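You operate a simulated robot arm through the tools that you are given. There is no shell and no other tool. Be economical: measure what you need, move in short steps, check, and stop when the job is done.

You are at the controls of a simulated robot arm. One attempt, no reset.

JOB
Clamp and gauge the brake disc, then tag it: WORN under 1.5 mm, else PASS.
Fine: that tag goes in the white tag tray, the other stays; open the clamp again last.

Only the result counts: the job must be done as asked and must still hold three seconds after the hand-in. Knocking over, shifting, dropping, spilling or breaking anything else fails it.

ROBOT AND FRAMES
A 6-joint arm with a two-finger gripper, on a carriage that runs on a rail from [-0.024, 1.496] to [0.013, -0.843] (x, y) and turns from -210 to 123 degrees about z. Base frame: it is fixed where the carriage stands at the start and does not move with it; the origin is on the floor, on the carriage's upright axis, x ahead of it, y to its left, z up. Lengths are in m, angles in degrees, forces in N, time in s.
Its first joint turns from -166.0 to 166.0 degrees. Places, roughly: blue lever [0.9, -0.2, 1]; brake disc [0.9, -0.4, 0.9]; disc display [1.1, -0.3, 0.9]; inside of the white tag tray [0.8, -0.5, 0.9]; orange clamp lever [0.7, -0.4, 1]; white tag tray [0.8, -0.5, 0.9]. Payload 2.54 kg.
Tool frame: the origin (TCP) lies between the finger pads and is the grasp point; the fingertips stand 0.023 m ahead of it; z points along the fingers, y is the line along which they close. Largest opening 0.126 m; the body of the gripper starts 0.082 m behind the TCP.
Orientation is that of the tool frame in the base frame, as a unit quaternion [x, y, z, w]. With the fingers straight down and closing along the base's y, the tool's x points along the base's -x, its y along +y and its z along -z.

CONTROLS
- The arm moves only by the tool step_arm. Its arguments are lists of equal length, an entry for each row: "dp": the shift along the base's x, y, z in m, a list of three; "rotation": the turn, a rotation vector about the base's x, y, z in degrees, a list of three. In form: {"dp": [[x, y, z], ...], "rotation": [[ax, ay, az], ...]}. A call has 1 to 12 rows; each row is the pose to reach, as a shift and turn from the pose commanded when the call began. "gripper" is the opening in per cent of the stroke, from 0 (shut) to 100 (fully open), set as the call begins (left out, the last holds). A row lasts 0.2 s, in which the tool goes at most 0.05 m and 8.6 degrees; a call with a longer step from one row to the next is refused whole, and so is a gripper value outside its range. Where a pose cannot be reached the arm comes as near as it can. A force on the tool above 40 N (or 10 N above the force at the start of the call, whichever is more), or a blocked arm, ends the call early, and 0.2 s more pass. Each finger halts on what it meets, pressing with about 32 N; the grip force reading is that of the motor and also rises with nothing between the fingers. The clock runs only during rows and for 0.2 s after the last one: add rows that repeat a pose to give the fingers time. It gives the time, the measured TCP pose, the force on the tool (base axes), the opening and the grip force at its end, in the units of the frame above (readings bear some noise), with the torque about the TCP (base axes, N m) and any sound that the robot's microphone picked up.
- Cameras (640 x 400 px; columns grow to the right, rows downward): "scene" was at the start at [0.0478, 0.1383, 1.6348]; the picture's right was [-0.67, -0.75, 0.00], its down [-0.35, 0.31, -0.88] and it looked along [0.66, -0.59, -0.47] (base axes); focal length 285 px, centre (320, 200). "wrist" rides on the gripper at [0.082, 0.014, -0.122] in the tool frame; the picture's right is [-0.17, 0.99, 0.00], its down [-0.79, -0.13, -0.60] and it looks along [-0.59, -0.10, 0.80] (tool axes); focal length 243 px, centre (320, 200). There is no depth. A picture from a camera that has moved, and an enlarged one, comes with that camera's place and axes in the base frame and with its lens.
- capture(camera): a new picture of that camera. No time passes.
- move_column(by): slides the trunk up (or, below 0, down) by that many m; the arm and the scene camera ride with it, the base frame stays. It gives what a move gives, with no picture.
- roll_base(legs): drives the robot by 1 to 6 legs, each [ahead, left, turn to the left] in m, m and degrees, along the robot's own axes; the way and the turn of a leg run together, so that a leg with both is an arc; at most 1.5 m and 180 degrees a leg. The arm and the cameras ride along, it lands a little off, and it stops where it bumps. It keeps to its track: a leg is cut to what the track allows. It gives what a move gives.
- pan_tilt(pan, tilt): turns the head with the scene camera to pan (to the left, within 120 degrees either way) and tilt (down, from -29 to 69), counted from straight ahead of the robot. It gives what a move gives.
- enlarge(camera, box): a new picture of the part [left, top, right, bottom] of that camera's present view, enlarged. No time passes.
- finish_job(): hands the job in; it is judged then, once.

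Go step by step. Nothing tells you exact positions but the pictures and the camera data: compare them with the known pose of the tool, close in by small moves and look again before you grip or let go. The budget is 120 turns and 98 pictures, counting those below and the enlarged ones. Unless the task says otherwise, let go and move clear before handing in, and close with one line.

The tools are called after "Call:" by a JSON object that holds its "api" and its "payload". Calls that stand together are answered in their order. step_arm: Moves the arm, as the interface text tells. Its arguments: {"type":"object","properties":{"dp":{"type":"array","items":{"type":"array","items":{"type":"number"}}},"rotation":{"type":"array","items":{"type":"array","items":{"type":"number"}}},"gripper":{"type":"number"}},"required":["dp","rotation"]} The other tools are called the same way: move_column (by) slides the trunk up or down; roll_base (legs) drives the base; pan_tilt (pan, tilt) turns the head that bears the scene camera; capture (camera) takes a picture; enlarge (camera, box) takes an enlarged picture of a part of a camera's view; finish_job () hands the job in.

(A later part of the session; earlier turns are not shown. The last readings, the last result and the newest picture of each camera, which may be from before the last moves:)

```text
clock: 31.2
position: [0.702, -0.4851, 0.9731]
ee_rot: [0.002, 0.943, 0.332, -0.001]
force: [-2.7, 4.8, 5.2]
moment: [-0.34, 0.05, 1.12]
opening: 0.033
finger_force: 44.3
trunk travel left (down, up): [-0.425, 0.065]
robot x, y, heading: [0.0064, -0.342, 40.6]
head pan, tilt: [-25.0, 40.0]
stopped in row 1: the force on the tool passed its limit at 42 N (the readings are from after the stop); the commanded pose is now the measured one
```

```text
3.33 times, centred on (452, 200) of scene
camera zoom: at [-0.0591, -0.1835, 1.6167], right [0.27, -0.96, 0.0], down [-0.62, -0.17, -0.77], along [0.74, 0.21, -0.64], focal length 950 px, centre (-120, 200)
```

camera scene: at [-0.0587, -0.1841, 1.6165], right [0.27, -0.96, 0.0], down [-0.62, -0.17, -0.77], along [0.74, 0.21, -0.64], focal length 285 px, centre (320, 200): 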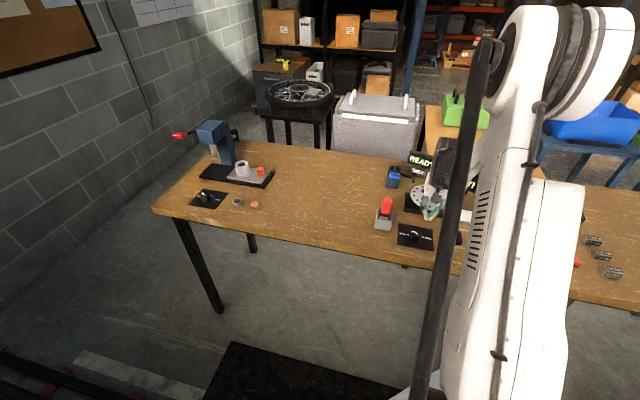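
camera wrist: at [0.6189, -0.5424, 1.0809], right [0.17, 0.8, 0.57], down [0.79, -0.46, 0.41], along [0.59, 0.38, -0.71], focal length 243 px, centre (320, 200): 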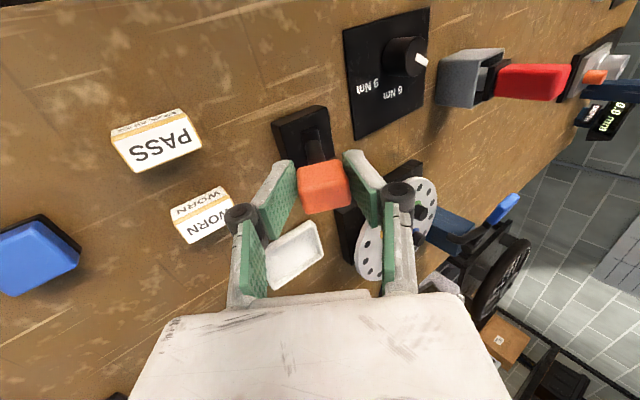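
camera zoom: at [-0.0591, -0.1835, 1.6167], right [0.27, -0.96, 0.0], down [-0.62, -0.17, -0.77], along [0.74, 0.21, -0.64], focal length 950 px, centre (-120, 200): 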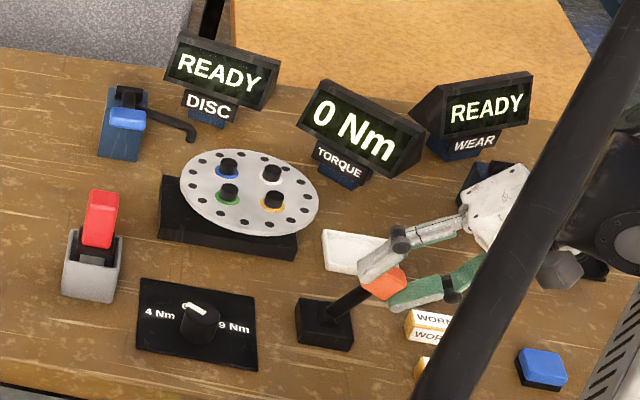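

This looks like the opposite stop. I release and back out along the tool axis to check that it stays.

Call:
{"api": "step_arm", "payload": {"dp": [[0, 0, 0], [0, 0, 0], [0, -0.025, 0.031], [0, -0.05, 0.062], [0, -0.06, 0.1]], "rotation": [[0, 0, 0], [0, 0, 0], [0, 0, 0], [0, 0, 0], [-8, 0, 0]], "gripper": 58}}

Call:
{"api": "enlarge", "payload": {"camera": "scene", "box": [380, 140, 524, 260]}}

Call:
{"api": "capture", "payload": {"camera": "wrist"}}

```text
clock: 32.4
position: [0.7044, -0.5445, 1.0746]
ee_rot: [0.003, 0.964, 0.265, 0.001]
force: [0.4, 0.2, 0.1]
moment: [-0.02, 0.03, 0.03]
opening: 0.0731
finger_force: 0.0
trunk travel left (down, up): [-0.425, 0.065]
robot x, y, heading: [0.0051, -0.3447, 40.8]
head pan, tilt: [-25.0, 40.0]
```

```text
3.33 times, centred on (452, 200) of scene
camera zoom: at [-0.0581, -0.1845, 1.6166], right [0.27, -0.96, 0.0], down [-0.62, -0.17, -0.77], along [0.74, 0.21, -0.64], focal length 950 px, centre (-120, 200)
```

zoom: 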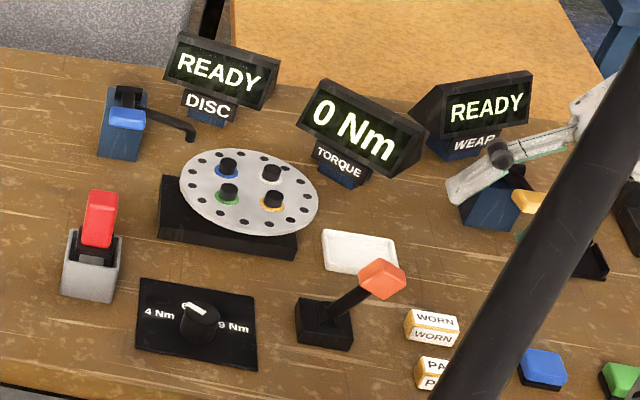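

```text
57 pictures are left
camera wrist: at [0.622, -0.5938, 1.1853], right [0.17, 0.85, 0.5], down [0.79, -0.42, 0.44], along [0.59, 0.32, -0.74], focal length 243 px, centre (320, 200)
```

wrist: 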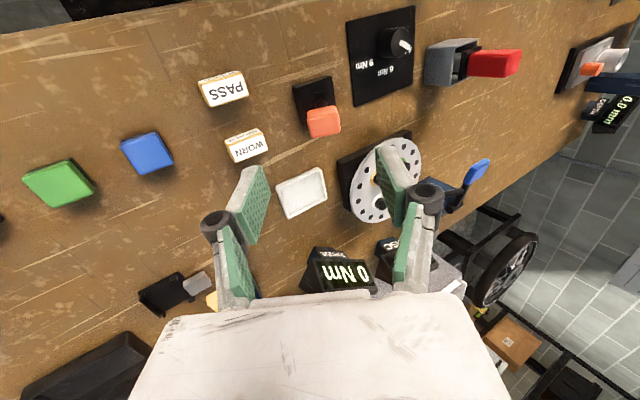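

The clamp lever stays in its new position. Now I straighten the tool and move to look at the blue lever, whose knob I place at (0.896,-0.213,0.98).

Call:
{"api": "step_arm", "payload": {"dp": [[0, 0.02, 0.04], [0, 0.06, 0.06], [0.0, 0.1, 0.08], [0.0, 0.145, 0.08], [0.0, 0.19, 0.08], [0.0, 0.235, 0.08], [0.0, 0.265, 0.08]], "rotation": [[-8, 0, 0], [-16, 0, 0], [-24, 0, 0], [-30.8, 0, 0], [-30.8, 0, 0], [-30.8, 0, 0], [-30.8, 0, 0]], "gripper": 0}}

Call:
{"api": "capture", "payload": {"camera": "wrist"}}

Call:
{"api": "capture", "payload": {"camera": "scene"}}

```text
clock: 34.0
position: [0.701, -0.2849, 1.1529]
ee_rot: [0.004, 1.0, -0.001, 0.001]
force: [-0.8, 0.5, 0.3]
moment: [-0.01, -0.02, -0.01]
opening: 0.0
finger_force: 27.9
trunk travel left (down, up): [-0.425, 0.065]
robot x, y, heading: [0.0098, -0.3428, 40.6]
head pan, tilt: [-25.0, 40.0]
```

```text
56 pictures are left
camera wrist: at [0.6191, -0.2684, 1.2745], right [0.17, 0.98, 0.0], down [0.79, -0.14, 0.6], along [0.59, -0.11, -0.8], focal length 243 px, centre (320, 200)
```

wrist: 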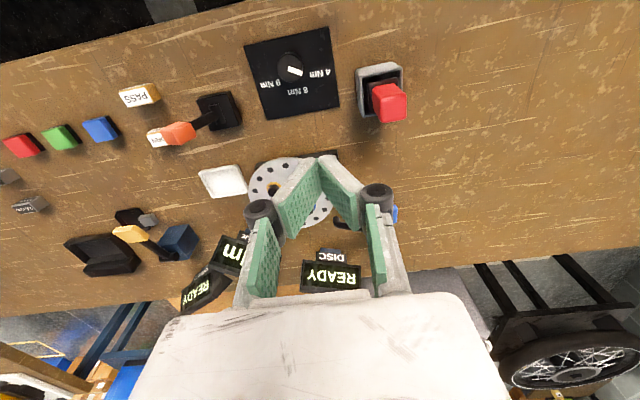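

```text
55 pictures are left
camera scene: at [-0.0583, -0.184, 1.6164], right [0.27, -0.96, 0.0], down [-0.62, -0.17, -0.77], along [0.74, 0.21, -0.64], focal length 285 px, centre (320, 200)
```

scene: 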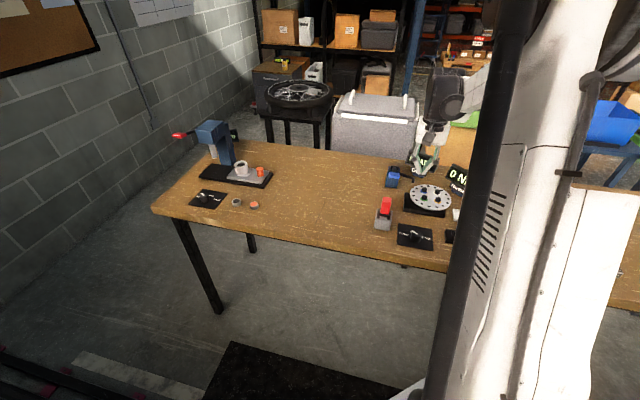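

The fingers hide the blue lever; I shift to the left and forward for a clear look.

Call:
{"api": "step_arm", "payload": {"dp": [[0.03, 0.035, 0], [0.06, 0.07, 0], [0.09, 0.105, 0], [0.1, 0.145, 0], [0.1, 0.185, 0]], "rotation": [[0, 0, 0], [0, 0, 0], [0, 0, 0], [0, 0, 0], [0, 0, 0]]}}

Call:
{"api": "capture", "payload": {"camera": "wrist"}}

Call:
{"api": "enlarge", "payload": {"camera": "scene", "box": [360, 140, 456, 220]}}

```text
clock: 35.2
position: [0.8015, -0.0948, 1.1522]
ee_rot: [0.004, 1.0, -0.002, 0.001]
force: [0.7, 0.3, 0.2]
moment: [-0.02, 0.01, 0.01]
opening: 0.0001
finger_force: 28.3
trunk travel left (down, up): [-0.425, 0.065]
robot x, y, heading: [0.0037, -0.3449, 40.6]
head pan, tilt: [-25.0, 40.0]
```

```text
54 pictures are left
camera wrist: at [0.7185, -0.0797, 1.2733], right [0.17, 0.98, 0.0], down [0.79, -0.14, 0.6], along [0.59, -0.1, -0.8], focal length 243 px, centre (320, 200)
```

wrist: 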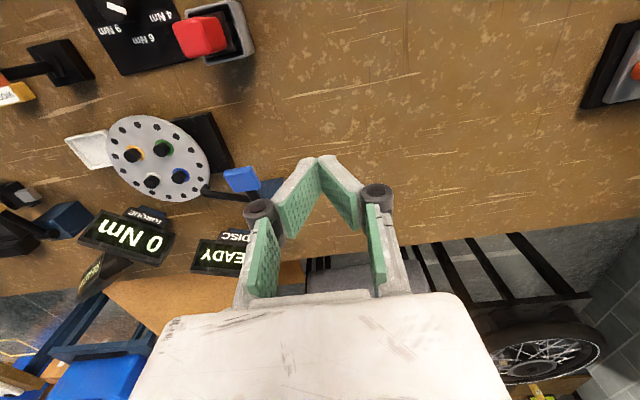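

```text
5.00 times, centred on (408, 180) of scene
camera zoom: at [-0.0582, -0.1841, 1.6164], right [0.27, -0.96, 0.0], down [-0.62, -0.17, -0.77], along [0.74, 0.21, -0.64], focal length 1426 px, centre (-120, 300)
```

zoom: 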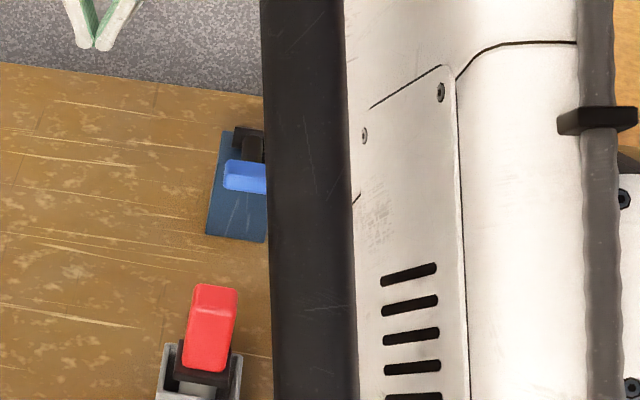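

Call:
{"api": "enlarge", "payload": {"camera": "wrist", "box": [170, 130, 300, 220]}}

Call:
{"api": "pan_tilt", "payload": {"pan": -15, "tilt": 40}}

Call:
{"api": "capture", "payload": {"camera": "scene"}}

```text
4.44 times, centred on (235, 175) of wrist
camera zoom: at [0.7185, -0.0797, 1.2733], right [0.17, 0.98, 0.0], down [0.79, -0.14, 0.6], along [0.59, -0.1, -0.8], focal length 1078 px, centre (698, 311)
```

zoom: 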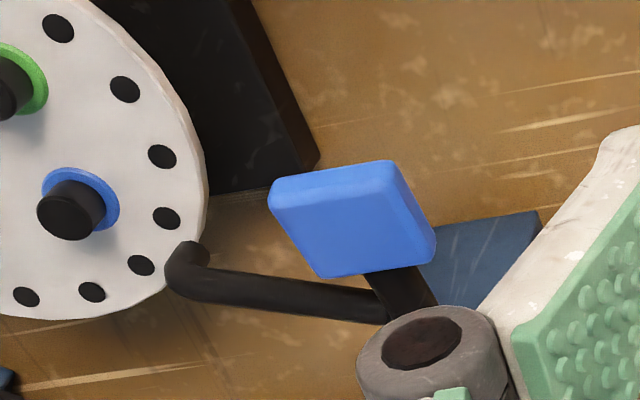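

```text
clock: 35.9
position: [0.8005, -0.0964, 1.1518]
ee_rot: [0.004, 1.0, -0.001, 0.001]
force: [0.2, 0.7, -1.0]
moment: [0.02, 0.03, 0.03]
opening: 0.0001
finger_force: 28.7
trunk travel left (down, up): [-0.425, 0.065]
robot x, y, heading: [0.0016, -0.3437, 40.4]
head pan, tilt: [-15.0, 40.0]
```

```text
51 pictures are left
camera scene: at [-0.0634, -0.1707, 1.6165], right [0.43, -0.9, 0.0], down [-0.58, -0.28, -0.77], along [0.69, 0.33, -0.64], focal length 285 px, centre (320, 200)
```

scene: 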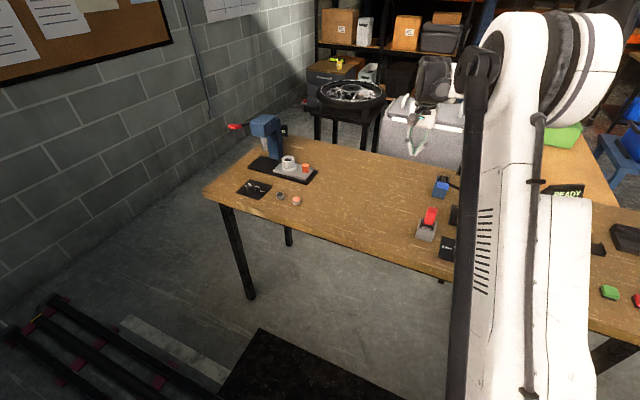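

I need a side view of the blue lever: I turn the tool -90° so that the wrist camera looks along -y.

Call:
{"api": "step_arm", "payload": {"dp": [[0, 0.01, 0], [0, 0.02, 0], [0, 0.03, 0], [0, 0.03, 0], [0, 0.03, 0], [0, 0.03, 0], [0, 0.03, 0], [0, 0.03, 0], [0, 0.03, -0.03], [0, 0.03, -0.06], [0, 0.03, -0.08]], "rotation": [[0, 0, -8.2], [0, 0, -16.4], [0, 0, -24.6], [0, 0, -32.8], [0, 0, -41], [0, 0, -49.2], [0, 0, -57.4], [0, 0, -65.6], [0, 0, -73.8], [0, 0, -82], [0, 0, -90]]}}

Call:
{"api": "capture", "payload": {"camera": "wrist"}}

```text
clock: 38.3
position: [0.8033, -0.069, 1.0727]
ee_rot: [0.71, 0.704, -0.001, 0.0]
force: [-0.2, 0.1, -0.5]
moment: [-0.02, 0.02, -0.01]
opening: 0.0
finger_force: 28.7
trunk travel left (down, up): [-0.425, 0.065]
robot x, y, heading: [0.0058, -0.3449, 40.5]
head pan, tilt: [-15.0, 40.0]
```

```text
50 pictures are left
camera wrist: at [0.817, 0.0137, 1.1946], right [0.98, -0.17, 0.0], down [-0.14, -0.79, 0.6], along [-0.11, -0.59, -0.8], focal length 243 px, centre (320, 200)
```

wrist: 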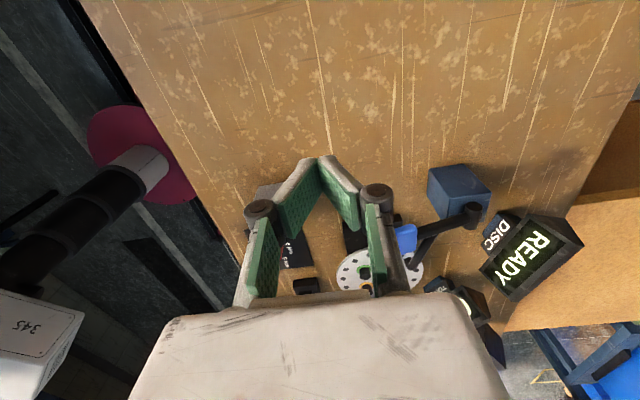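

Call:
{"api": "enlarge", "payload": {"camera": "wrist", "box": [370, 150, 530, 280]}}

```text
3.08 times, centred on (450, 215) of wrist
camera zoom: at [0.817, 0.0137, 1.1946], right [0.98, -0.17, 0.0], down [-0.14, -0.79, 0.6], along [-0.11, -0.59, -0.8], focal length 746 px, centre (-80, 154)
```

zoom: 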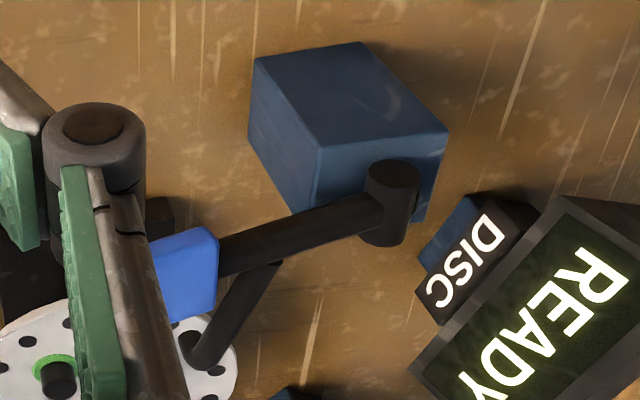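

Now it is clear: the blue lever is hinged at about (0.962,-0.209,0.972) on an axis along y, its knob at (0.88,-0.215,0.985), and the probe hangs from the lever over the disc edge. Pushing the knob down should lower the probe, so I move above it.

Call:
{"api": "step_arm", "payload": {"dp": [[0.02, -0.04, 0.02], [0.04, -0.08, 0.02], [0.06, -0.12, 0.02], [0.077, -0.146, 0.02], [0.077, -0.146, 0.0]], "rotation": [[0, 0, 0], [0, 0, 0], [0, 0, 0], [0, 0, 0], [0, 0, 0]]}}

Call:
{"api": "capture", "payload": {"camera": "wrist"}}

Call:
{"api": "enlarge", "payload": {"camera": "scene", "box": [400, 120, 528, 220]}}

```text
clock: 39.5
position: [0.8818, -0.2165, 1.0725]
ee_rot: [0.71, 0.704, -0.002, 0.001]
force: [0.0, 0.4, -0.9]
moment: [-0.02, 0.0, 0.04]
opening: 0.0
finger_force: 28.4
trunk travel left (down, up): [-0.425, 0.065]
robot x, y, heading: [0.0075, -0.3453, 40.8]
head pan, tilt: [-15.0, 40.0]
```

```text
48 pictures are left
camera wrist: at [0.8957, -0.1334, 1.1932], right [0.99, -0.17, 0.0], down [-0.14, -0.79, 0.6], along [-0.1, -0.59, -0.8], focal length 243 px, centre (320, 200)
```

wrist: 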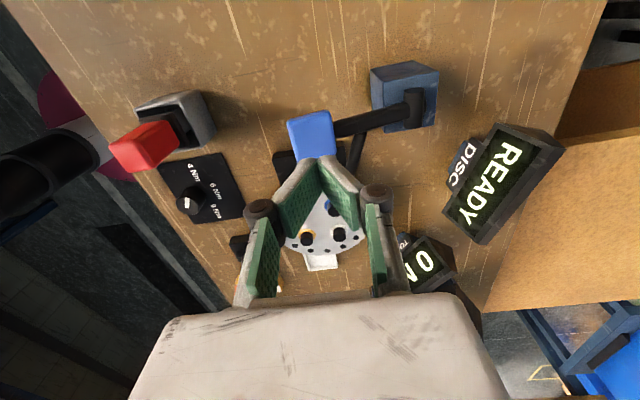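

```text
4.00 times, centred on (464, 170) of scene
camera zoom: at [-0.0633, -0.1708, 1.6165], right [0.43, -0.9, 0.0], down [-0.58, -0.28, -0.77], along [0.69, 0.33, -0.64], focal length 1141 px, centre (-256, 320)
```

zoom: 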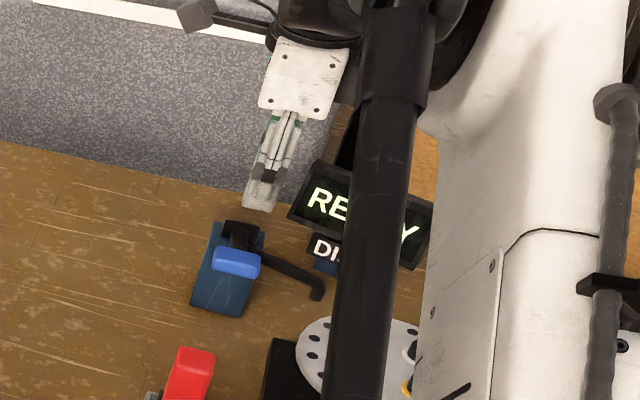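

Aligned over the knob. I go down and press slowly.

Call:
{"api": "step_arm", "payload": {"dp": [[-0.004, 0, -0.02], [-0.006, 0, -0.035], [-0.006, 0, -0.042], [-0.006, 0, -0.048], [-0.006, 0, -0.054], [-0.006, 0, -0.06], [-0.006, 0, -0.066], [-0.006, 0, -0.072], [-0.006, 0, -0.078]], "rotation": [[0, 0, 0], [0, 0, 0], [0, 0, 0], [0, 0, 0], [0, 0, 0], [0, 0, 0], [0, 0, 0], [0, 0, 0], [0, 0, 0]]}}

Call:
{"api": "capture", "payload": {"camera": "wrist"}}

```text
clock: 41.5
position: [0.8734, -0.2126, 0.9945]
ee_rot: [0.709, 0.705, -0.001, 0.001]
force: [-0.5, -0.2, 0.5]
moment: [0.03, 0.0, 0.02]
opening: 0.0
finger_force: 28.2
trunk travel left (down, up): [-0.425, 0.065]
robot x, y, heading: [0.0042, -0.3446, 40.5]
head pan, tilt: [-15.0, 40.0]
```

```text
46 pictures are left
camera wrist: at [0.8884, -0.1305, 1.1152], right [0.98, -0.17, 0.0], down [-0.14, -0.79, 0.6], along [-0.1, -0.59, -0.8], focal length 243 px, centre (320, 200)
```

wrist: 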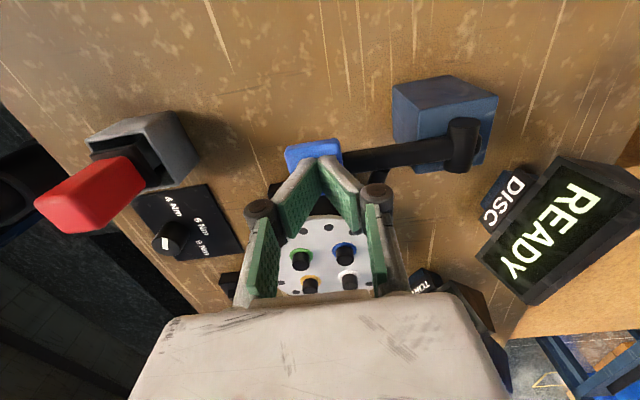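

Call:
{"api": "step_arm", "payload": {"dp": [[0, 0, -0.005], [0, 0, -0.01], [0, 0, -0.015], [0, 0, -0.02], [0, 0, -0.025], [0, 0, -0.03], [0, 0, -0.035]], "rotation": [[0, 0, 0], [0, 0, 0], [0, 0, 0], [0, 0, 0], [0, 0, 0], [0, 0, 0], [0, 0, 0]]}}

Call:
{"api": "capture", "payload": {"camera": "wrist"}}

Call:
{"api": "enlarge", "payload": {"camera": "scene", "box": [400, 120, 528, 220]}}

```text
clock: 42.8
position: [0.8721, -0.2136, 0.9721]
ee_rot: [0.709, 0.705, -0.001, 0.001]
force: [-5.0, -0.1, 27.2]
moment: [0.07, -0.15, 0.0]
opening: 0.0
finger_force: 28.4
trunk travel left (down, up): [-0.425, 0.065]
robot x, y, heading: [0.0069, -0.3466, 40.6]
head pan, tilt: [-15.0, 40.0]
stopped in row 6: the force on the tool passed its limit at 47 N (the readings are from after the stop); the commanded pose is now the measured one
```

```text
45 pictures are left
camera wrist: at [0.8865, -0.1304, 1.0937], right [0.99, -0.17, 0.0], down [-0.14, -0.79, 0.6], along [-0.1, -0.59, -0.8], focal length 243 px, centre (320, 200)
```

wrist: 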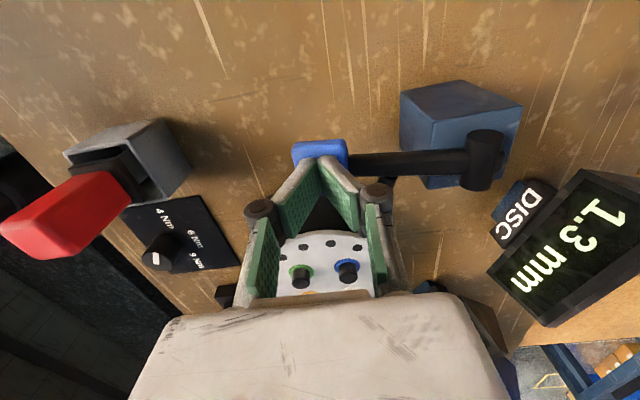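

```text
4.00 times, centred on (464, 170) of scene
camera zoom: at [-0.0664, -0.171, 1.6166], right [0.43, -0.9, 0.0], down [-0.58, -0.28, -0.77], along [0.69, 0.33, -0.64], focal length 1141 px, centre (-256, 320)
```

zoom: 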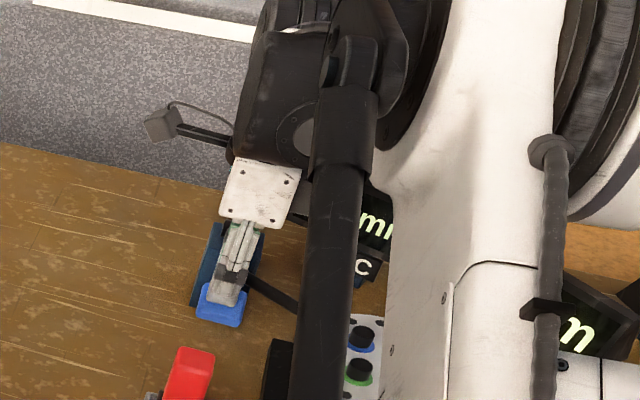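

The display shows a reading. I enlarge to read it for certain.

Call:
{"api": "enlarge", "payload": {"camera": "wrist", "box": [480, 160, 640, 330]}}

Call:
{"api": "step_arm", "payload": {"dp": [[0, 0, 0], [0, 0, 0], [0, 0, 0], [0, 0, 0], [0, 0, 0]], "rotation": [[0, 0, 0], [0, 0, 0], [0, 0, 0], [0, 0, 0], [0, 0, 0]]}}

Call:
{"api": "enlarge", "payload": {"camera": "wrist", "box": [480, 160, 640, 330]}}

```text
2.35 times, centred on (560, 245) of wrist
camera zoom: at [0.8865, -0.1304, 1.0937], right [0.99, -0.17, 0.0], down [-0.14, -0.79, 0.6], along [-0.1, -0.59, -0.8], focal length 571 px, centre (-245, 94)
```

zoom: 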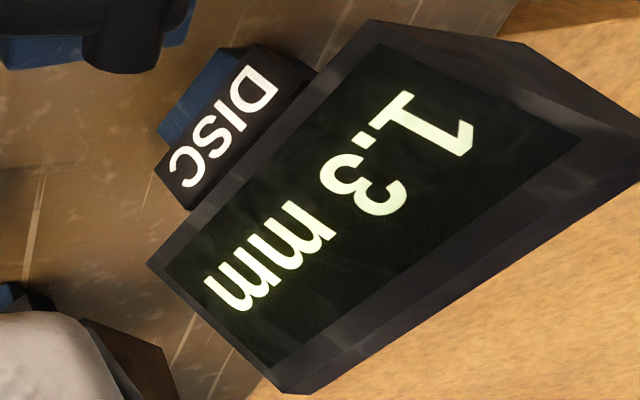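

```text
clock: 44.0
position: [0.872, -0.2128, 0.971]
ee_rot: [0.71, 0.705, 0.0, 0.002]
force: [-5.6, 0.3, 35.0]
moment: [0.08, -0.17, 0.0]
opening: 0.0
finger_force: 28.2
trunk travel left (down, up): [-0.425, 0.065]
robot x, y, heading: [0.005, -0.348, 40.7]
head pan, tilt: [-15.0, 40.0]
```

```text
2.35 times, centred on (560, 245) of wrist
camera zoom: at [0.886, -0.1305, 1.0931], right [0.98, -0.17, 0.0], down [-0.14, -0.79, 0.6], along [-0.1, -0.59, -0.8], focal length 571 px, centre (-245, 94)
```

zoom: 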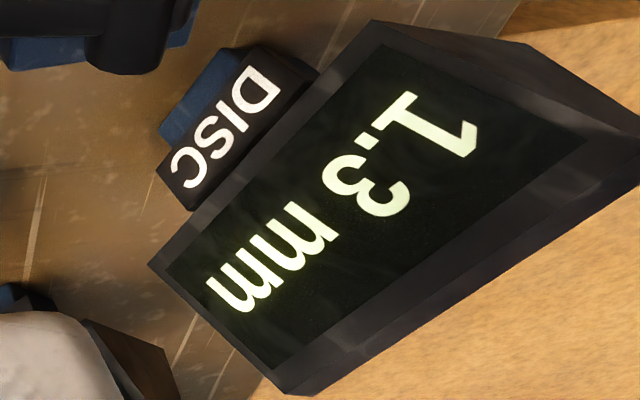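

It reads 1.3 mm, steadily, so the disc is WORN. I lift off and see what the blue lever and the display do.

Call:
{"api": "step_arm", "payload": {"dp": [[0, 0, 0.02], [0, 0, 0.06], [0, 0.0, 0.1], [0, 0, 0.14]], "rotation": [[0, 0, 0], [0, 0, 0], [0, 0, 0], [0, 0, 0]]}}

Call:
{"api": "capture", "payload": {"camera": "wrist"}}

```text
clock: 45.0
position: [0.8754, -0.2146, 1.1105]
ee_rot: [0.71, 0.705, -0.001, 0.0]
force: [-0.3, 1.1, 0.6]
moment: [0.02, -0.01, 0.0]
opening: 0.0001
finger_force: 28.3
trunk travel left (down, up): [-0.425, 0.065]
robot x, y, heading: [0.0092, -0.3454, 40.6]
head pan, tilt: [-15.0, 40.0]
```

```text
41 pictures are left
camera wrist: at [0.8889, -0.1313, 1.2322], right [0.98, -0.17, 0.0], down [-0.14, -0.79, 0.6], along [-0.1, -0.59, -0.8], focal length 243 px, centre (320, 200)
```

wrist: 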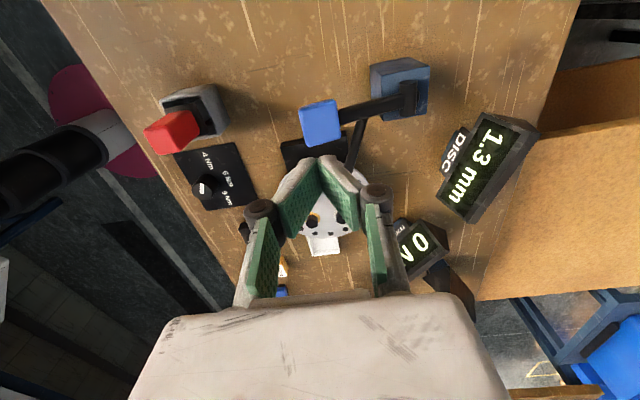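

The blue lever sprang back and the display holds 1.3 mm. Next I turn the tool back and move to view the WORN tag.

Call:
{"api": "step_arm", "payload": {"dp": [[-0.016, -0.026, 0.02], [-0.032, -0.052, 0.02], [-0.048, -0.078, 0.02], [-0.064, -0.104, 0.02], [-0.08, -0.13, 0.02], [-0.096, -0.156, 0.02], [-0.112, -0.182, 0.02], [-0.128, -0.208, 0.02], [-0.144, -0.234, 0.02], [-0.16, -0.26, 0.02], [-0.175, -0.285, 0.02]], "rotation": [[0, 0, 8.2], [0, 0, 16.4], [0, 0, 24.6], [0, 0, 32.8], [0, 0, 41], [0, 0, 49.2], [0, 0, 57.4], [0, 0, 65.6], [0, 0, 73.8], [0, 0, 82], [0, 0, 90.2]], "gripper": 50}}

Call:
{"api": "capture", "payload": {"camera": "wrist"}}

Call:
{"api": "enlarge", "payload": {"camera": "wrist", "box": [180, 60, 400, 220]}}

```text
clock: 47.4
position: [0.6996, -0.4975, 1.1308]
ee_rot: [0.0, 1.0, 0.0, 0.001]
force: [0.7, 0.9, 0.1]
moment: [0.03, -0.03, 0.0]
opening: 0.0631
finger_force: 0.0
trunk travel left (down, up): [-0.425, 0.065]
robot x, y, heading: [0.0062, -0.3497, 40.4]
head pan, tilt: [-15.0, 40.0]
```

```text
40 pictures are left
camera wrist: at [0.618, -0.484, 1.2518], right [0.17, 0.99, 0.0], down [0.79, -0.13, 0.6], along [0.59, -0.1, -0.8], focal length 243 px, centre (320, 200)
```

wrist: 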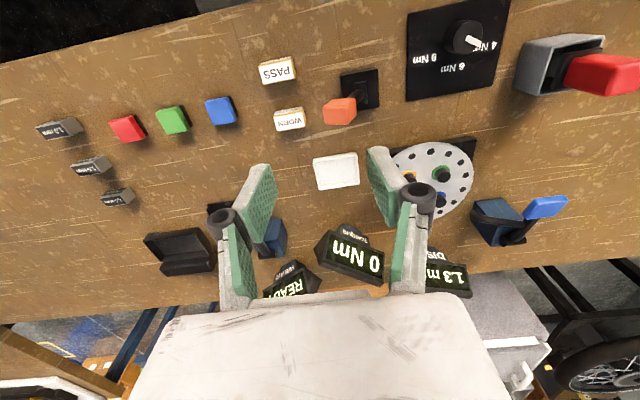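

```text
2.50 times, centred on (290, 140) of wrist
camera zoom: at [0.618, -0.484, 1.2518], right [0.17, 0.99, 0.0], down [0.79, -0.13, 0.6], along [0.59, -0.1, -0.8], focal length 606 px, centre (395, 350)
```

zoom: 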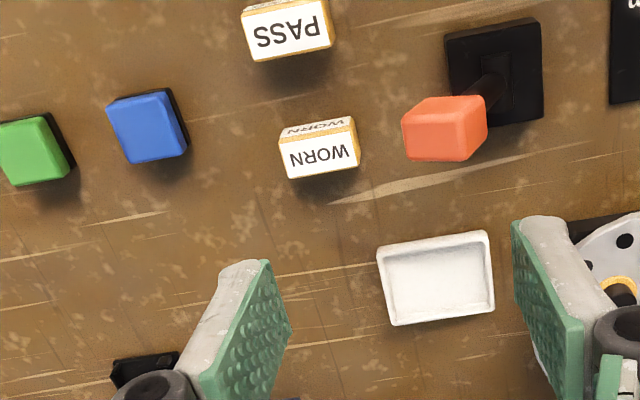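

The WORN tag's top is at (0.732,-0.548,0.897), long along y; the tray centre is about (0.832,-0.490). I'll grip the tag across x, with the tool turned +90° so the body and camera stay clear of the clamp lever.

Call:
{"api": "step_arm", "payload": {"dp": [[0.0, -0.01, 0], [0.01, -0.02, 0], [0.015, -0.03, 0], [0.02, -0.04, 0], [0.025, -0.05, 0], [0.032, -0.05, 0], [0.032, -0.05, 0], [0.032, -0.05, 0], [0.032, -0.05, 0], [0.032, -0.05, 0], [0.032, -0.05, -0.03]], "rotation": [[0, 0, 8.2], [0, 0, 16.4], [0, 0, 24.6], [0, 0, 32.8], [0, 0, 41], [0, 0, 49.2], [0, 0, 57.4], [0, 0, 65.6], [0, 0, 73.8], [0, 0, 82], [0, 0, 90]], "gripper": 40}}

Call:
{"api": "capture", "payload": {"camera": "wrist"}}

Call:
{"api": "enlarge", "payload": {"camera": "wrist", "box": [220, 80, 420, 230]}}

```text
clock: 49.8
position: [0.7294, -0.5491, 1.0975]
ee_rot: [-0.707, 0.707, 0.0, 0.0]
force: [0.1, -0.6, -0.9]
moment: [0.01, 0.0, -0.01]
opening: 0.0504
finger_force: 0.0
trunk travel left (down, up): [-0.425, 0.065]
robot x, y, heading: [0.0074, -0.3441, 40.7]
head pan, tilt: [-15.0, 40.0]
```

```text
38 pictures are left
camera wrist: at [0.7161, -0.6321, 1.2187], right [-0.99, 0.17, 0.0], down [0.13, 0.79, 0.6], along [0.1, 0.59, -0.8], focal length 243 px, centre (320, 200)
```

wrist: 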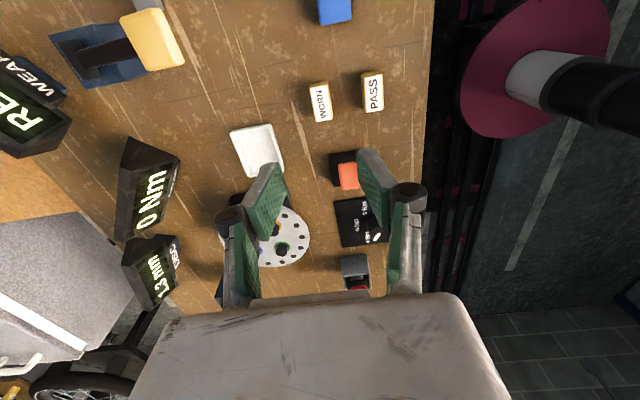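

```text
2.67 times, centred on (320, 155) of wrist
camera zoom: at [0.7161, -0.6321, 1.2187], right [-0.99, 0.17, 0.0], down [0.13, 0.79, 0.6], along [0.1, 0.59, -0.8], focal length 647 px, centre (320, 320)
```

zoom: 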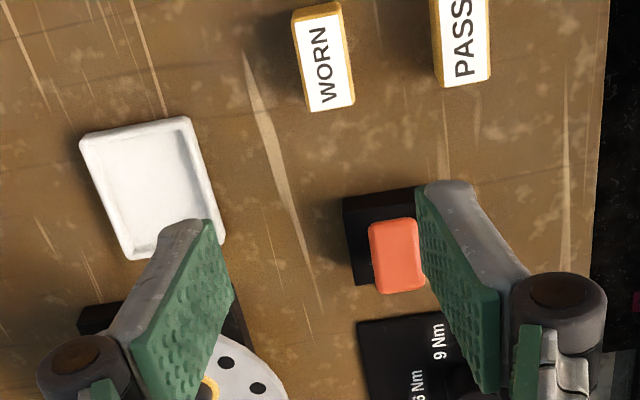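

Position confirmed at about (0.730,-0.548). I descend partly and look again.

Call:
{"api": "step_arm", "payload": {"dp": [[0, 0.001, -0.045], [0, 0.001, -0.09], [0, 0.001, -0.135], [0, 0.001, -0.155]], "rotation": [[0, 0, 0], [0, 0, 0], [0, 0, 0], [0, 0, 0]]}}

Call:
{"api": "capture", "payload": {"camera": "wrist"}}

```text
clock: 50.8
position: [0.7321, -0.548, 0.9442]
ee_rot: [-0.705, 0.709, 0.001, 0.001]
force: [0.3, -0.5, -0.2]
moment: [0.0, -0.02, -0.03]
opening: 0.0506
finger_force: 0.1
trunk travel left (down, up): [-0.425, 0.065]
robot x, y, heading: [0.0014, -0.3428, 40.9]
head pan, tilt: [-15.0, 40.0]
```

```text
36 pictures are left
camera wrist: at [0.7175, -0.6313, 1.0648], right [-0.99, 0.17, 0.0], down [0.14, 0.79, 0.6], along [0.1, 0.59, -0.8], focal length 243 px, centre (320, 200)
```

wrist: 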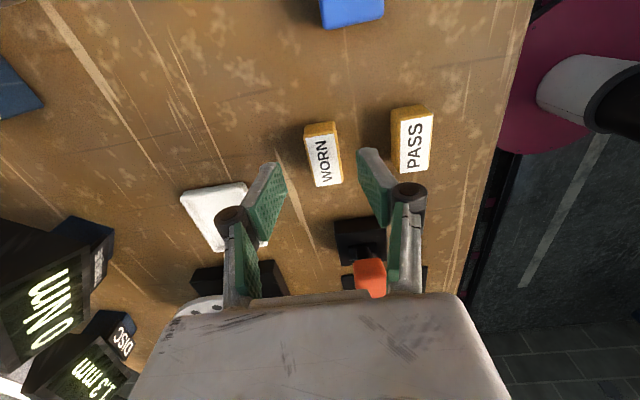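

Aligned. I go down and close on the tag.

Call:
{"api": "step_arm", "payload": {"dp": [[-0.001, 0, -0.018], [-0.001, 0, -0.035]], "rotation": [[0, 0, 0], [0, 0, 0]]}}

Call:
{"api": "step_arm", "payload": {"dp": [[0, 0, 0], [0, 0, 0], [0, 0, 0]], "rotation": [[0, 0, 0], [0, 0, 0], [0, 0, 0]], "gripper": 8}}

Call:
{"api": "capture", "payload": {"camera": "wrist"}}

```text
clock: 51.4
position: [0.7309, -0.5477, 0.9076]
ee_rot: [-0.706, 0.708, 0.0, 0.0]
force: [-0.1, -0.3, -0.5]
moment: [0.02, -0.01, -0.03]
opening: 0.0504
finger_force: 0.1
trunk travel left (down, up): [-0.425, 0.065]
robot x, y, heading: [0.0045, -0.3432, 40.5]
head pan, tilt: [-15.0, 40.0]
```

```text
clock: 52.2
position: [0.7316, -0.5474, 0.9077]
ee_rot: [-0.706, 0.709, 0.0, 0.001]
force: [0.0, 0.6, -0.2]
moment: [-0.02, -0.03, 0.0]
opening: 0.0239
finger_force: 31.7
trunk travel left (down, up): [-0.425, 0.065]
robot x, y, heading: [0.0012, -0.3433, 40.5]
head pan, tilt: [-15.0, 40.0]
```

```text
35 pictures are left
camera wrist: at [0.7168, -0.6294, 1.0298], right [-0.99, 0.17, 0.0], down [0.14, 0.79, 0.6], along [0.1, 0.59, -0.8], focal length 243 px, centre (320, 200)
```

wrist: 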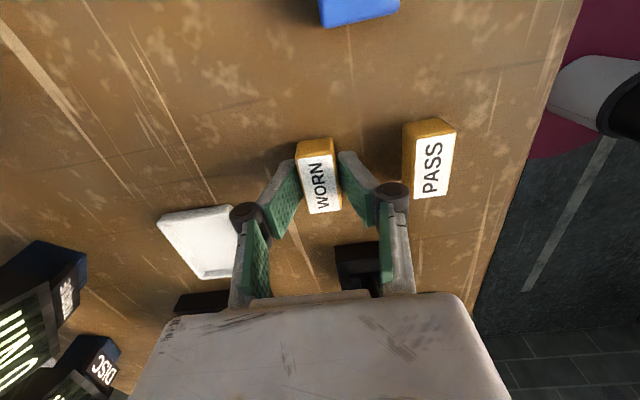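

The tag is held. I lift it, move over the tray (x first), and check before lowering.

Call:
{"api": "step_arm", "payload": {"dp": [[0, 0, 0.04], [0, 0, 0.08], [0.04, 0, 0.08], [0.085, 0, 0.08], [0.103, 0.03, 0.08], [0.103, 0.057, 0.08]], "rotation": [[0, 0, 0], [0, 0, 0], [0, 0, 0], [0, 0, 0], [0, 0, 0], [0, 0, 0]]}}

Call:
{"api": "capture", "payload": {"camera": "wrist"}}

```text
clock: 53.6
position: [0.8333, -0.4851, 0.9878]
ee_rot: [-0.706, 0.708, 0.002, 0.001]
force: [-0.1, -0.3, -0.3]
moment: [0.0, -0.01, 0.0]
opening: 0.0241
finger_force: 32.0
trunk travel left (down, up): [-0.425, 0.065]
robot x, y, heading: [0.003, -0.3443, 40.5]
head pan, tilt: [-15.0, 40.0]
```

```text
34 pictures are left
camera wrist: at [0.8175, -0.5679, 1.1103], right [-0.99, 0.17, 0.0], down [0.14, 0.79, 0.6], along [0.1, 0.59, -0.8], focal length 243 px, centre (320, 200)
```

wrist: 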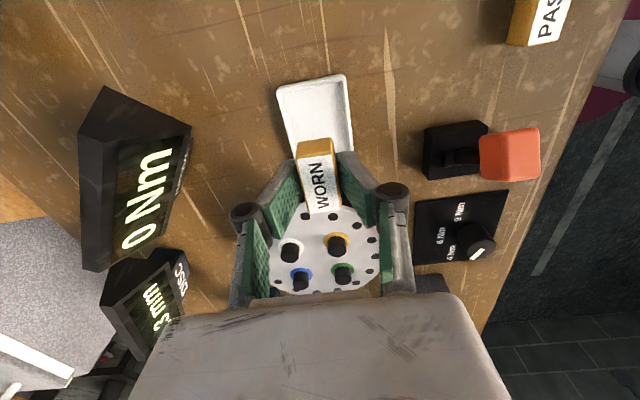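

The tray centre is at (0.833,-0.494). I lower the tag into it.

Call:
{"api": "step_arm", "payload": {"dp": [[0, -0.008, -0.03], [0, -0.008, -0.055], [0, -0.008, -0.065], [0, -0.008, -0.07], [0, -0.008, -0.073]], "rotation": [[0, 0, 0], [0, 0, 0], [0, 0, 0], [0, 0, 0], [0, 0, 0]]}}

Call:
{"api": "enlarge", "payload": {"camera": "wrist", "box": [240, 80, 420, 230]}}

```text
clock: 54.8
position: [0.8327, -0.4964, 0.9157]
ee_rot: [-0.706, 0.709, 0.001, 0.001]
force: [-0.2, -0.1, -0.5]
moment: [0.04, 0.01, 0.03]
opening: 0.0238
finger_force: 31.8
trunk travel left (down, up): [-0.425, 0.065]
robot x, y, heading: [0.0065, -0.3423, 40.5]
head pan, tilt: [-15.0, 40.0]
```

```text
2.67 times, centred on (330, 155) of wrist
camera zoom: at [0.8191, -0.5793, 1.0365], right [-0.99, 0.17, 0.0], down [0.14, 0.79, 0.6], along [0.1, 0.59, -0.8], focal length 647 px, centre (293, 320)
```

zoom: 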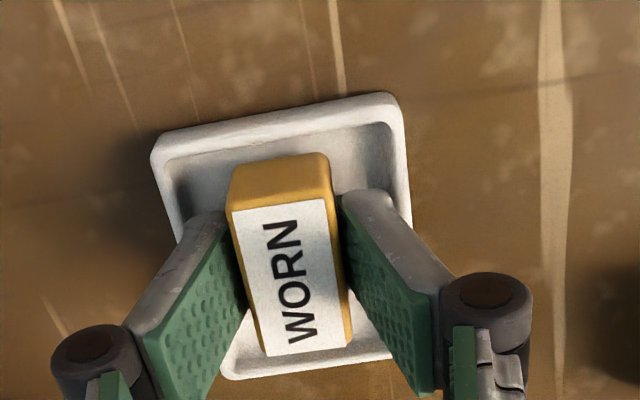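

The tag is inside the walls. I lower a few mm more, open just slightly, then lift.

Call:
{"api": "step_arm", "payload": {"dp": [[0, 0, -0.002], [0, 0, -0.004], [0, 0, -0.005]], "rotation": [[0, 0, 0], [0, 0, 0], [0, 0, 0]]}}

Call:
{"api": "step_arm", "payload": {"dp": [[0, 0, 0], [0, 0, 0], [0, 0, 0]], "rotation": [[0, 0, 0], [0, 0, 0], [0, 0, 0]], "gripper": 24}}

Call:
{"api": "step_arm", "payload": {"dp": [[0, 0, 0.02], [0, 0, 0.06], [0, 0, 0.11], [0, 0, 0.16]], "rotation": [[0, 0, 0], [0, 0, 0], [0, 0, 0], [0, 0, 0]]}}

Call:
{"api": "capture", "payload": {"camera": "wrist"}}

```text
clock: 55.6
position: [0.8313, -0.4965, 0.9121]
ee_rot: [-0.705, 0.709, 0.0, 0.002]
force: [9.0, -2.1, 25.5]
moment: [-0.02, -0.23, 0.04]
opening: 0.024
finger_force: 31.8
trunk travel left (down, up): [-0.425, 0.065]
robot x, y, heading: [0.0032, -0.3448, 40.6]
head pan, tilt: [-15.0, 40.0]
```

```text
clock: 56.4
position: [0.8315, -0.4965, 0.9119]
ee_rot: [-0.706, 0.708, 0.001, 0.001]
force: [2.0, 0.3, -1.3]
moment: [0.03, -0.07, 0.05]
opening: 0.0279
finger_force: 0.0
trunk travel left (down, up): [-0.425, 0.065]
robot x, y, heading: [0.0054, -0.3454, 40.3]
head pan, tilt: [-15.0, 40.0]
```

```text
clock: 57.4
position: [0.8348, -0.4947, 1.0703]
ee_rot: [-0.706, 0.708, 0.001, 0.001]
force: [-0.1, 0.0, 0.2]
moment: [-0.01, -0.01, 0.0]
opening: 0.0303
finger_force: 0.1
trunk travel left (down, up): [-0.425, 0.065]
robot x, y, heading: [0.0084, -0.3458, 40.3]
head pan, tilt: [-15.0, 40.0]
```

```text
32 pictures are left
camera wrist: at [0.8199, -0.5767, 1.1916], right [-0.99, 0.17, 0.0], down [0.14, 0.79, 0.6], along [0.1, 0.59, -0.8], focal length 243 px, centre (320, 200)
```

wrist: 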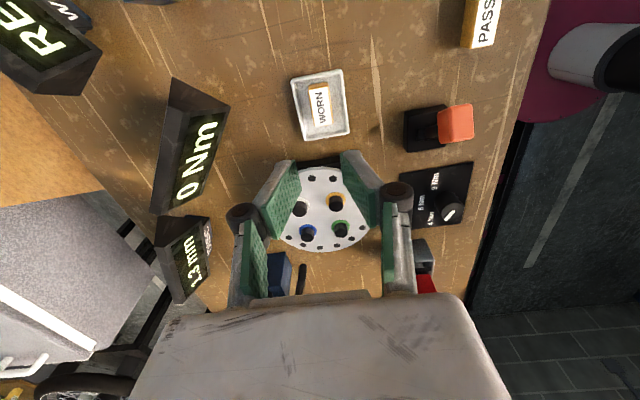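

The WORN tag lies in the tray, and the PASS tag is untouched. Now I turn the tool back to open the clamp.

Call:
{"api": "step_arm", "payload": {"dp": [[0, 0, 0.03], [-0.01, 0, 0.05], [-0.025, -0.005, 0.05], [-0.04, -0.01, 0.05], [-0.055, -0.015, 0.05], [-0.07, -0.02, 0.05], [-0.085, -0.03, 0.05], [-0.1, -0.035, 0.05], [-0.115, -0.04, 0.05], [-0.129, -0.045, 0.05], [-0.129, -0.05, 0.05]], "rotation": [[0, 0, -8.2], [0, 0, -16.4], [0, 0, -24.6], [0, 0, -32.8], [0, 0, -41], [0, 0, -49.2], [0, 0, -57.4], [0, 0, -65.6], [0, 0, -73.8], [0, 0, -82], [0, 0, -90]], "gripper": 62}}

Call:
{"api": "step_arm", "payload": {"dp": [[0, 0, 0], [0, 0, 0], [0, 0, 0]], "rotation": [[8, 0, 0], [16, 0, 0], [22, 0, 0]]}}

Call:
{"api": "capture", "payload": {"camera": "wrist"}}

```text
clock: 59.8
position: [0.7053, -0.5471, 1.12]
ee_rot: [0.002, 1.0, 0.0, 0.0]
force: [-0.1, 0.1, -0.5]
moment: [0.02, -0.01, 0.03]
opening: 0.0781
finger_force: 0.0
trunk travel left (down, up): [-0.425, 0.065]
robot x, y, heading: [0.0033, -0.3444, 40.5]
head pan, tilt: [-15.0, 40.0]
```

```text
clock: 60.6
position: [0.705, -0.5474, 1.1207]
ee_rot: [0.002, 0.981, 0.192, 0.001]
force: [0.7, 0.8, 0.0]
moment: [-0.02, 0.03, -0.01]
opening: 0.0782
finger_force: 0.0
trunk travel left (down, up): [-0.425, 0.065]
robot x, y, heading: [0.0064, -0.3468, 40.4]
head pan, tilt: [-15.0, 40.0]
```

```text
31 pictures are left
camera wrist: at [0.622, -0.58, 1.239], right [0.17, 0.91, 0.37], down [0.79, -0.35, 0.5], along [0.59, 0.21, -0.78], focal length 243 px, centre (320, 200)
```

wrist: 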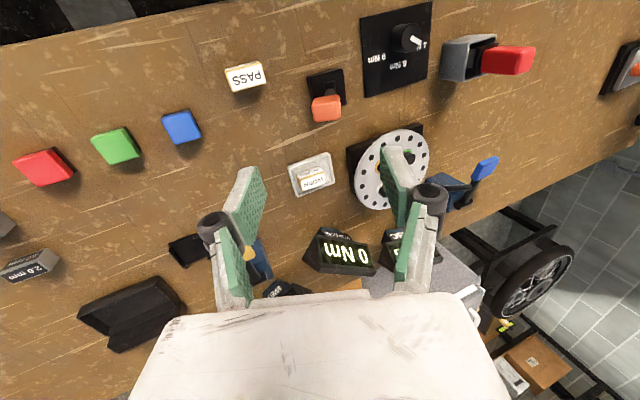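

Call:
{"api": "step_arm", "payload": {"dp": [[0.001, 0.022, -0.037], [0.001, 0.038, -0.076], [0.001, 0.053, -0.113], [0.001, 0.067, -0.148]], "rotation": [[0, 0, 0], [0, 0, 0], [0, 0, 0], [0, 0, 0]]}}

Call:
{"api": "capture", "payload": {"camera": "wrist"}}

```text
clock: 61.6
position: [0.7036, -0.4825, 0.9721]
ee_rot: [0.002, 0.982, 0.191, 0.001]
force: [0.1, 0.4, 0.4]
moment: [-0.02, -0.02, 0.0]
opening: 0.0778
finger_force: 0.1
trunk travel left (down, up): [-0.425, 0.065]
robot x, y, heading: [0.0063, -0.3459, 40.7]
head pan, tilt: [-15.0, 40.0]
```

```text
30 pictures are left
camera wrist: at [0.6201, -0.5146, 1.0902], right [0.17, 0.91, 0.37], down [0.79, -0.35, 0.5], along [0.59, 0.21, -0.78], focal length 243 px, centre (320, 200)
```

wrist: 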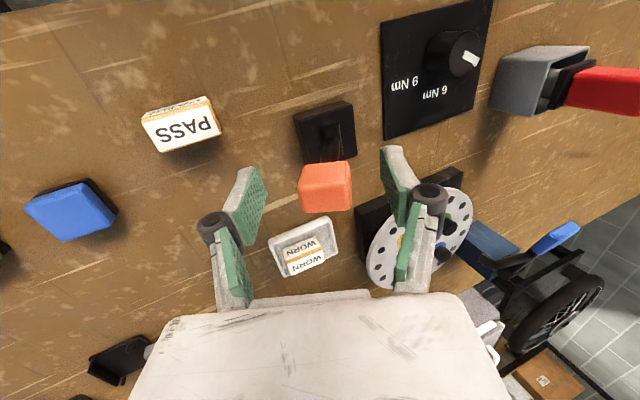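

Centred on the knob. I close and swing the lever back along its arc.

Call:
{"api": "step_arm", "payload": {"dp": [[0, 0, 0], [0, 0, 0], [0, 0, 0], [0, 0, 0]], "rotation": [[0, 0, 0], [0, 0, 0], [0, 0, 0], [0, 0, 0]], "gripper": 10}}

Call:
{"api": "step_arm", "payload": {"dp": [[0, 0.0062, 0.0024], [0, 0.0125, 0.0043], [0, 0.0189, 0.0059], [0, 0.0255, 0.0069], [0, 0.032, 0.0075]], "rotation": [[-4, 0, 0], [-8, 0, 0], [-12, 0, 0], [-16, 0, 0], [-20, 0, 0]]}}

Call:
{"api": "capture", "payload": {"camera": "wrist"}}

```text
clock: 62.6
position: [0.7028, -0.4769, 0.974]
ee_rot: [-0.001, 0.982, 0.191, 0.001]
force: [8.0, 29.4, 10.7]
moment: [1.14, -0.36, 0.55]
opening: 0.0328
finger_force: 45.1
trunk travel left (down, up): [-0.425, 0.065]
robot x, y, heading: [0.0044, -0.3441, 40.8]
head pan, tilt: [-15.0, 40.0]
```

```text
clock: 63.8
position: [0.7025, -0.4492, 0.98]
ee_rot: [0.001, 1.0, 0.017, -0.001]
force: [-13.1, -5.6, 1.6]
moment: [-0.39, 0.64, 0.77]
opening: 0.0329
finger_force: 44.8
trunk travel left (down, up): [-0.425, 0.065]
robot x, y, heading: [0.0055, -0.3441, 40.2]
head pan, tilt: [-15.0, 40.0]
```

```text
29 pictures are left
camera wrist: at [0.6205, -0.4389, 1.1028], right [0.17, 0.98, 0.03], down [0.79, -0.16, 0.59], along [0.59, -0.07, -0.81], focal length 243 px, centre (320, 200)
```

wrist: 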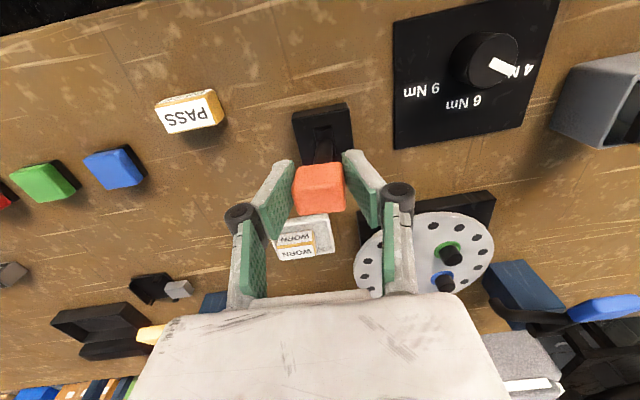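

Call:
{"api": "step_arm", "payload": {"dp": [[0, 0.0065, 0], [0, 0.013, -0.0004], [0, 0.0197, -0.0013], [0, 0.026, -0.0026], [0, 0.0326, -0.0044], [0, 0.0388, -0.0066], [0, 0.0449, -0.0093]], "rotation": [[-4, 0, 0], [-8, 0, 0], [-12, 0, 0], [-16, 0, 0], [-20, 0, 0], [-24, 0, 0], [-28, 0, 0]]}}

Call:
{"api": "capture", "payload": {"camera": "wrist"}}

```text
clock: 65.4
position: [0.7047, -0.4061, 0.9726]
ee_rot: [0.001, 0.974, -0.225, 0.001]
force: [-31.2, -11.0, -3.0]
moment: [0.06, 1.07, 0.4]
opening: 0.0328
finger_force: 44.5
trunk travel left (down, up): [-0.425, 0.065]
robot x, y, heading: [0.006, -0.3395, 40.6]
head pan, tilt: [-15.0, 40.0]
```

```text
28 pictures are left
camera wrist: at [0.6227, -0.3396, 1.0752], right [0.17, 0.89, -0.43], down [0.79, 0.14, 0.6], along [0.59, -0.44, -0.68], focal length 243 px, centre (320, 200)
```

wrist: 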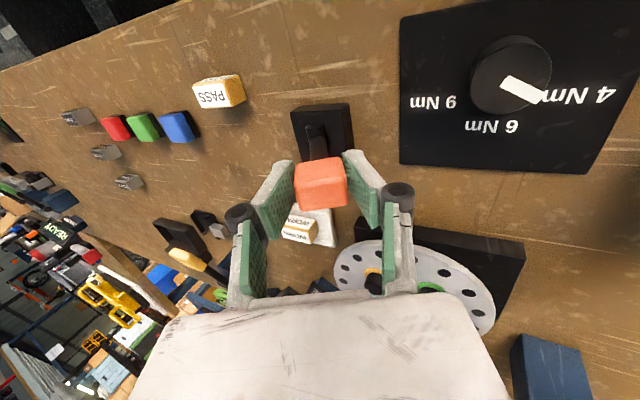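

The knob is back at its starting place, about y = -0.406. I nudge it slightly against its stop while easing the sideways force.

Call:
{"api": "step_arm", "payload": {"dp": [[-0.003, 0.002, -0.001], [-0.004, 0.005, -0.003]], "rotation": [[-1, 0, 0], [-2, 0, 0]]}}

Call:
{"api": "step_arm", "payload": {"dp": [[0, 0, 0], [0, 0, 0], [0, 0.02, 0.04], [0, 0.04, 0.08], [-0.03, 0.05, 0.12]], "rotation": [[0, 0, 0], [0, 0, 0], [0, 0, 0], [0, 0, 0], [8, 0, 0]], "gripper": 58}}

Call:
{"api": "capture", "payload": {"camera": "wrist"}}

```text
clock: 66.0
position: [0.7049, -0.4049, 0.9709]
ee_rot: [0.002, 0.97, -0.242, 0.004]
force: [3.8, -6.6, 15.8]
moment: [-0.13, 0.53, 0.9]
opening: 0.0327
finger_force: 45.3
trunk travel left (down, up): [-0.425, 0.065]
robot x, y, heading: [0.0045, -0.3489, 40.6]
head pan, tilt: [-15.0, 40.0]
stopped in row 2: the force on the tool passed its limit at 52 N (the readings are from after the stop); the commanded pose is now the measured one
```

```text
refused: row 5 steps farther than a row can; nothing moved
```

```text
27 pictures are left
camera wrist: at [0.6219, -0.3356, 1.0716], right [0.17, 0.87, -0.46], down [0.79, 0.16, 0.6], along [0.59, -0.46, -0.66], focal length 243 px, centre (320, 200)
```

wrist: 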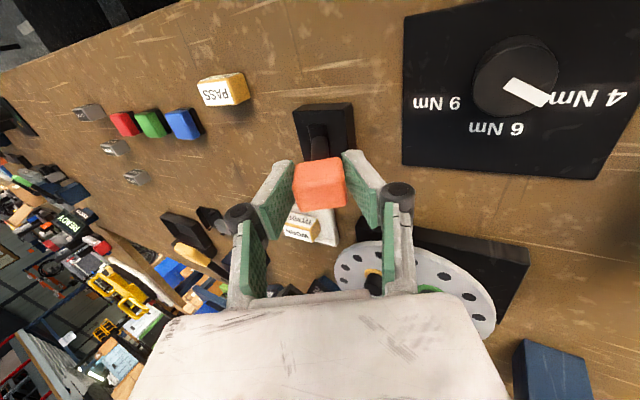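

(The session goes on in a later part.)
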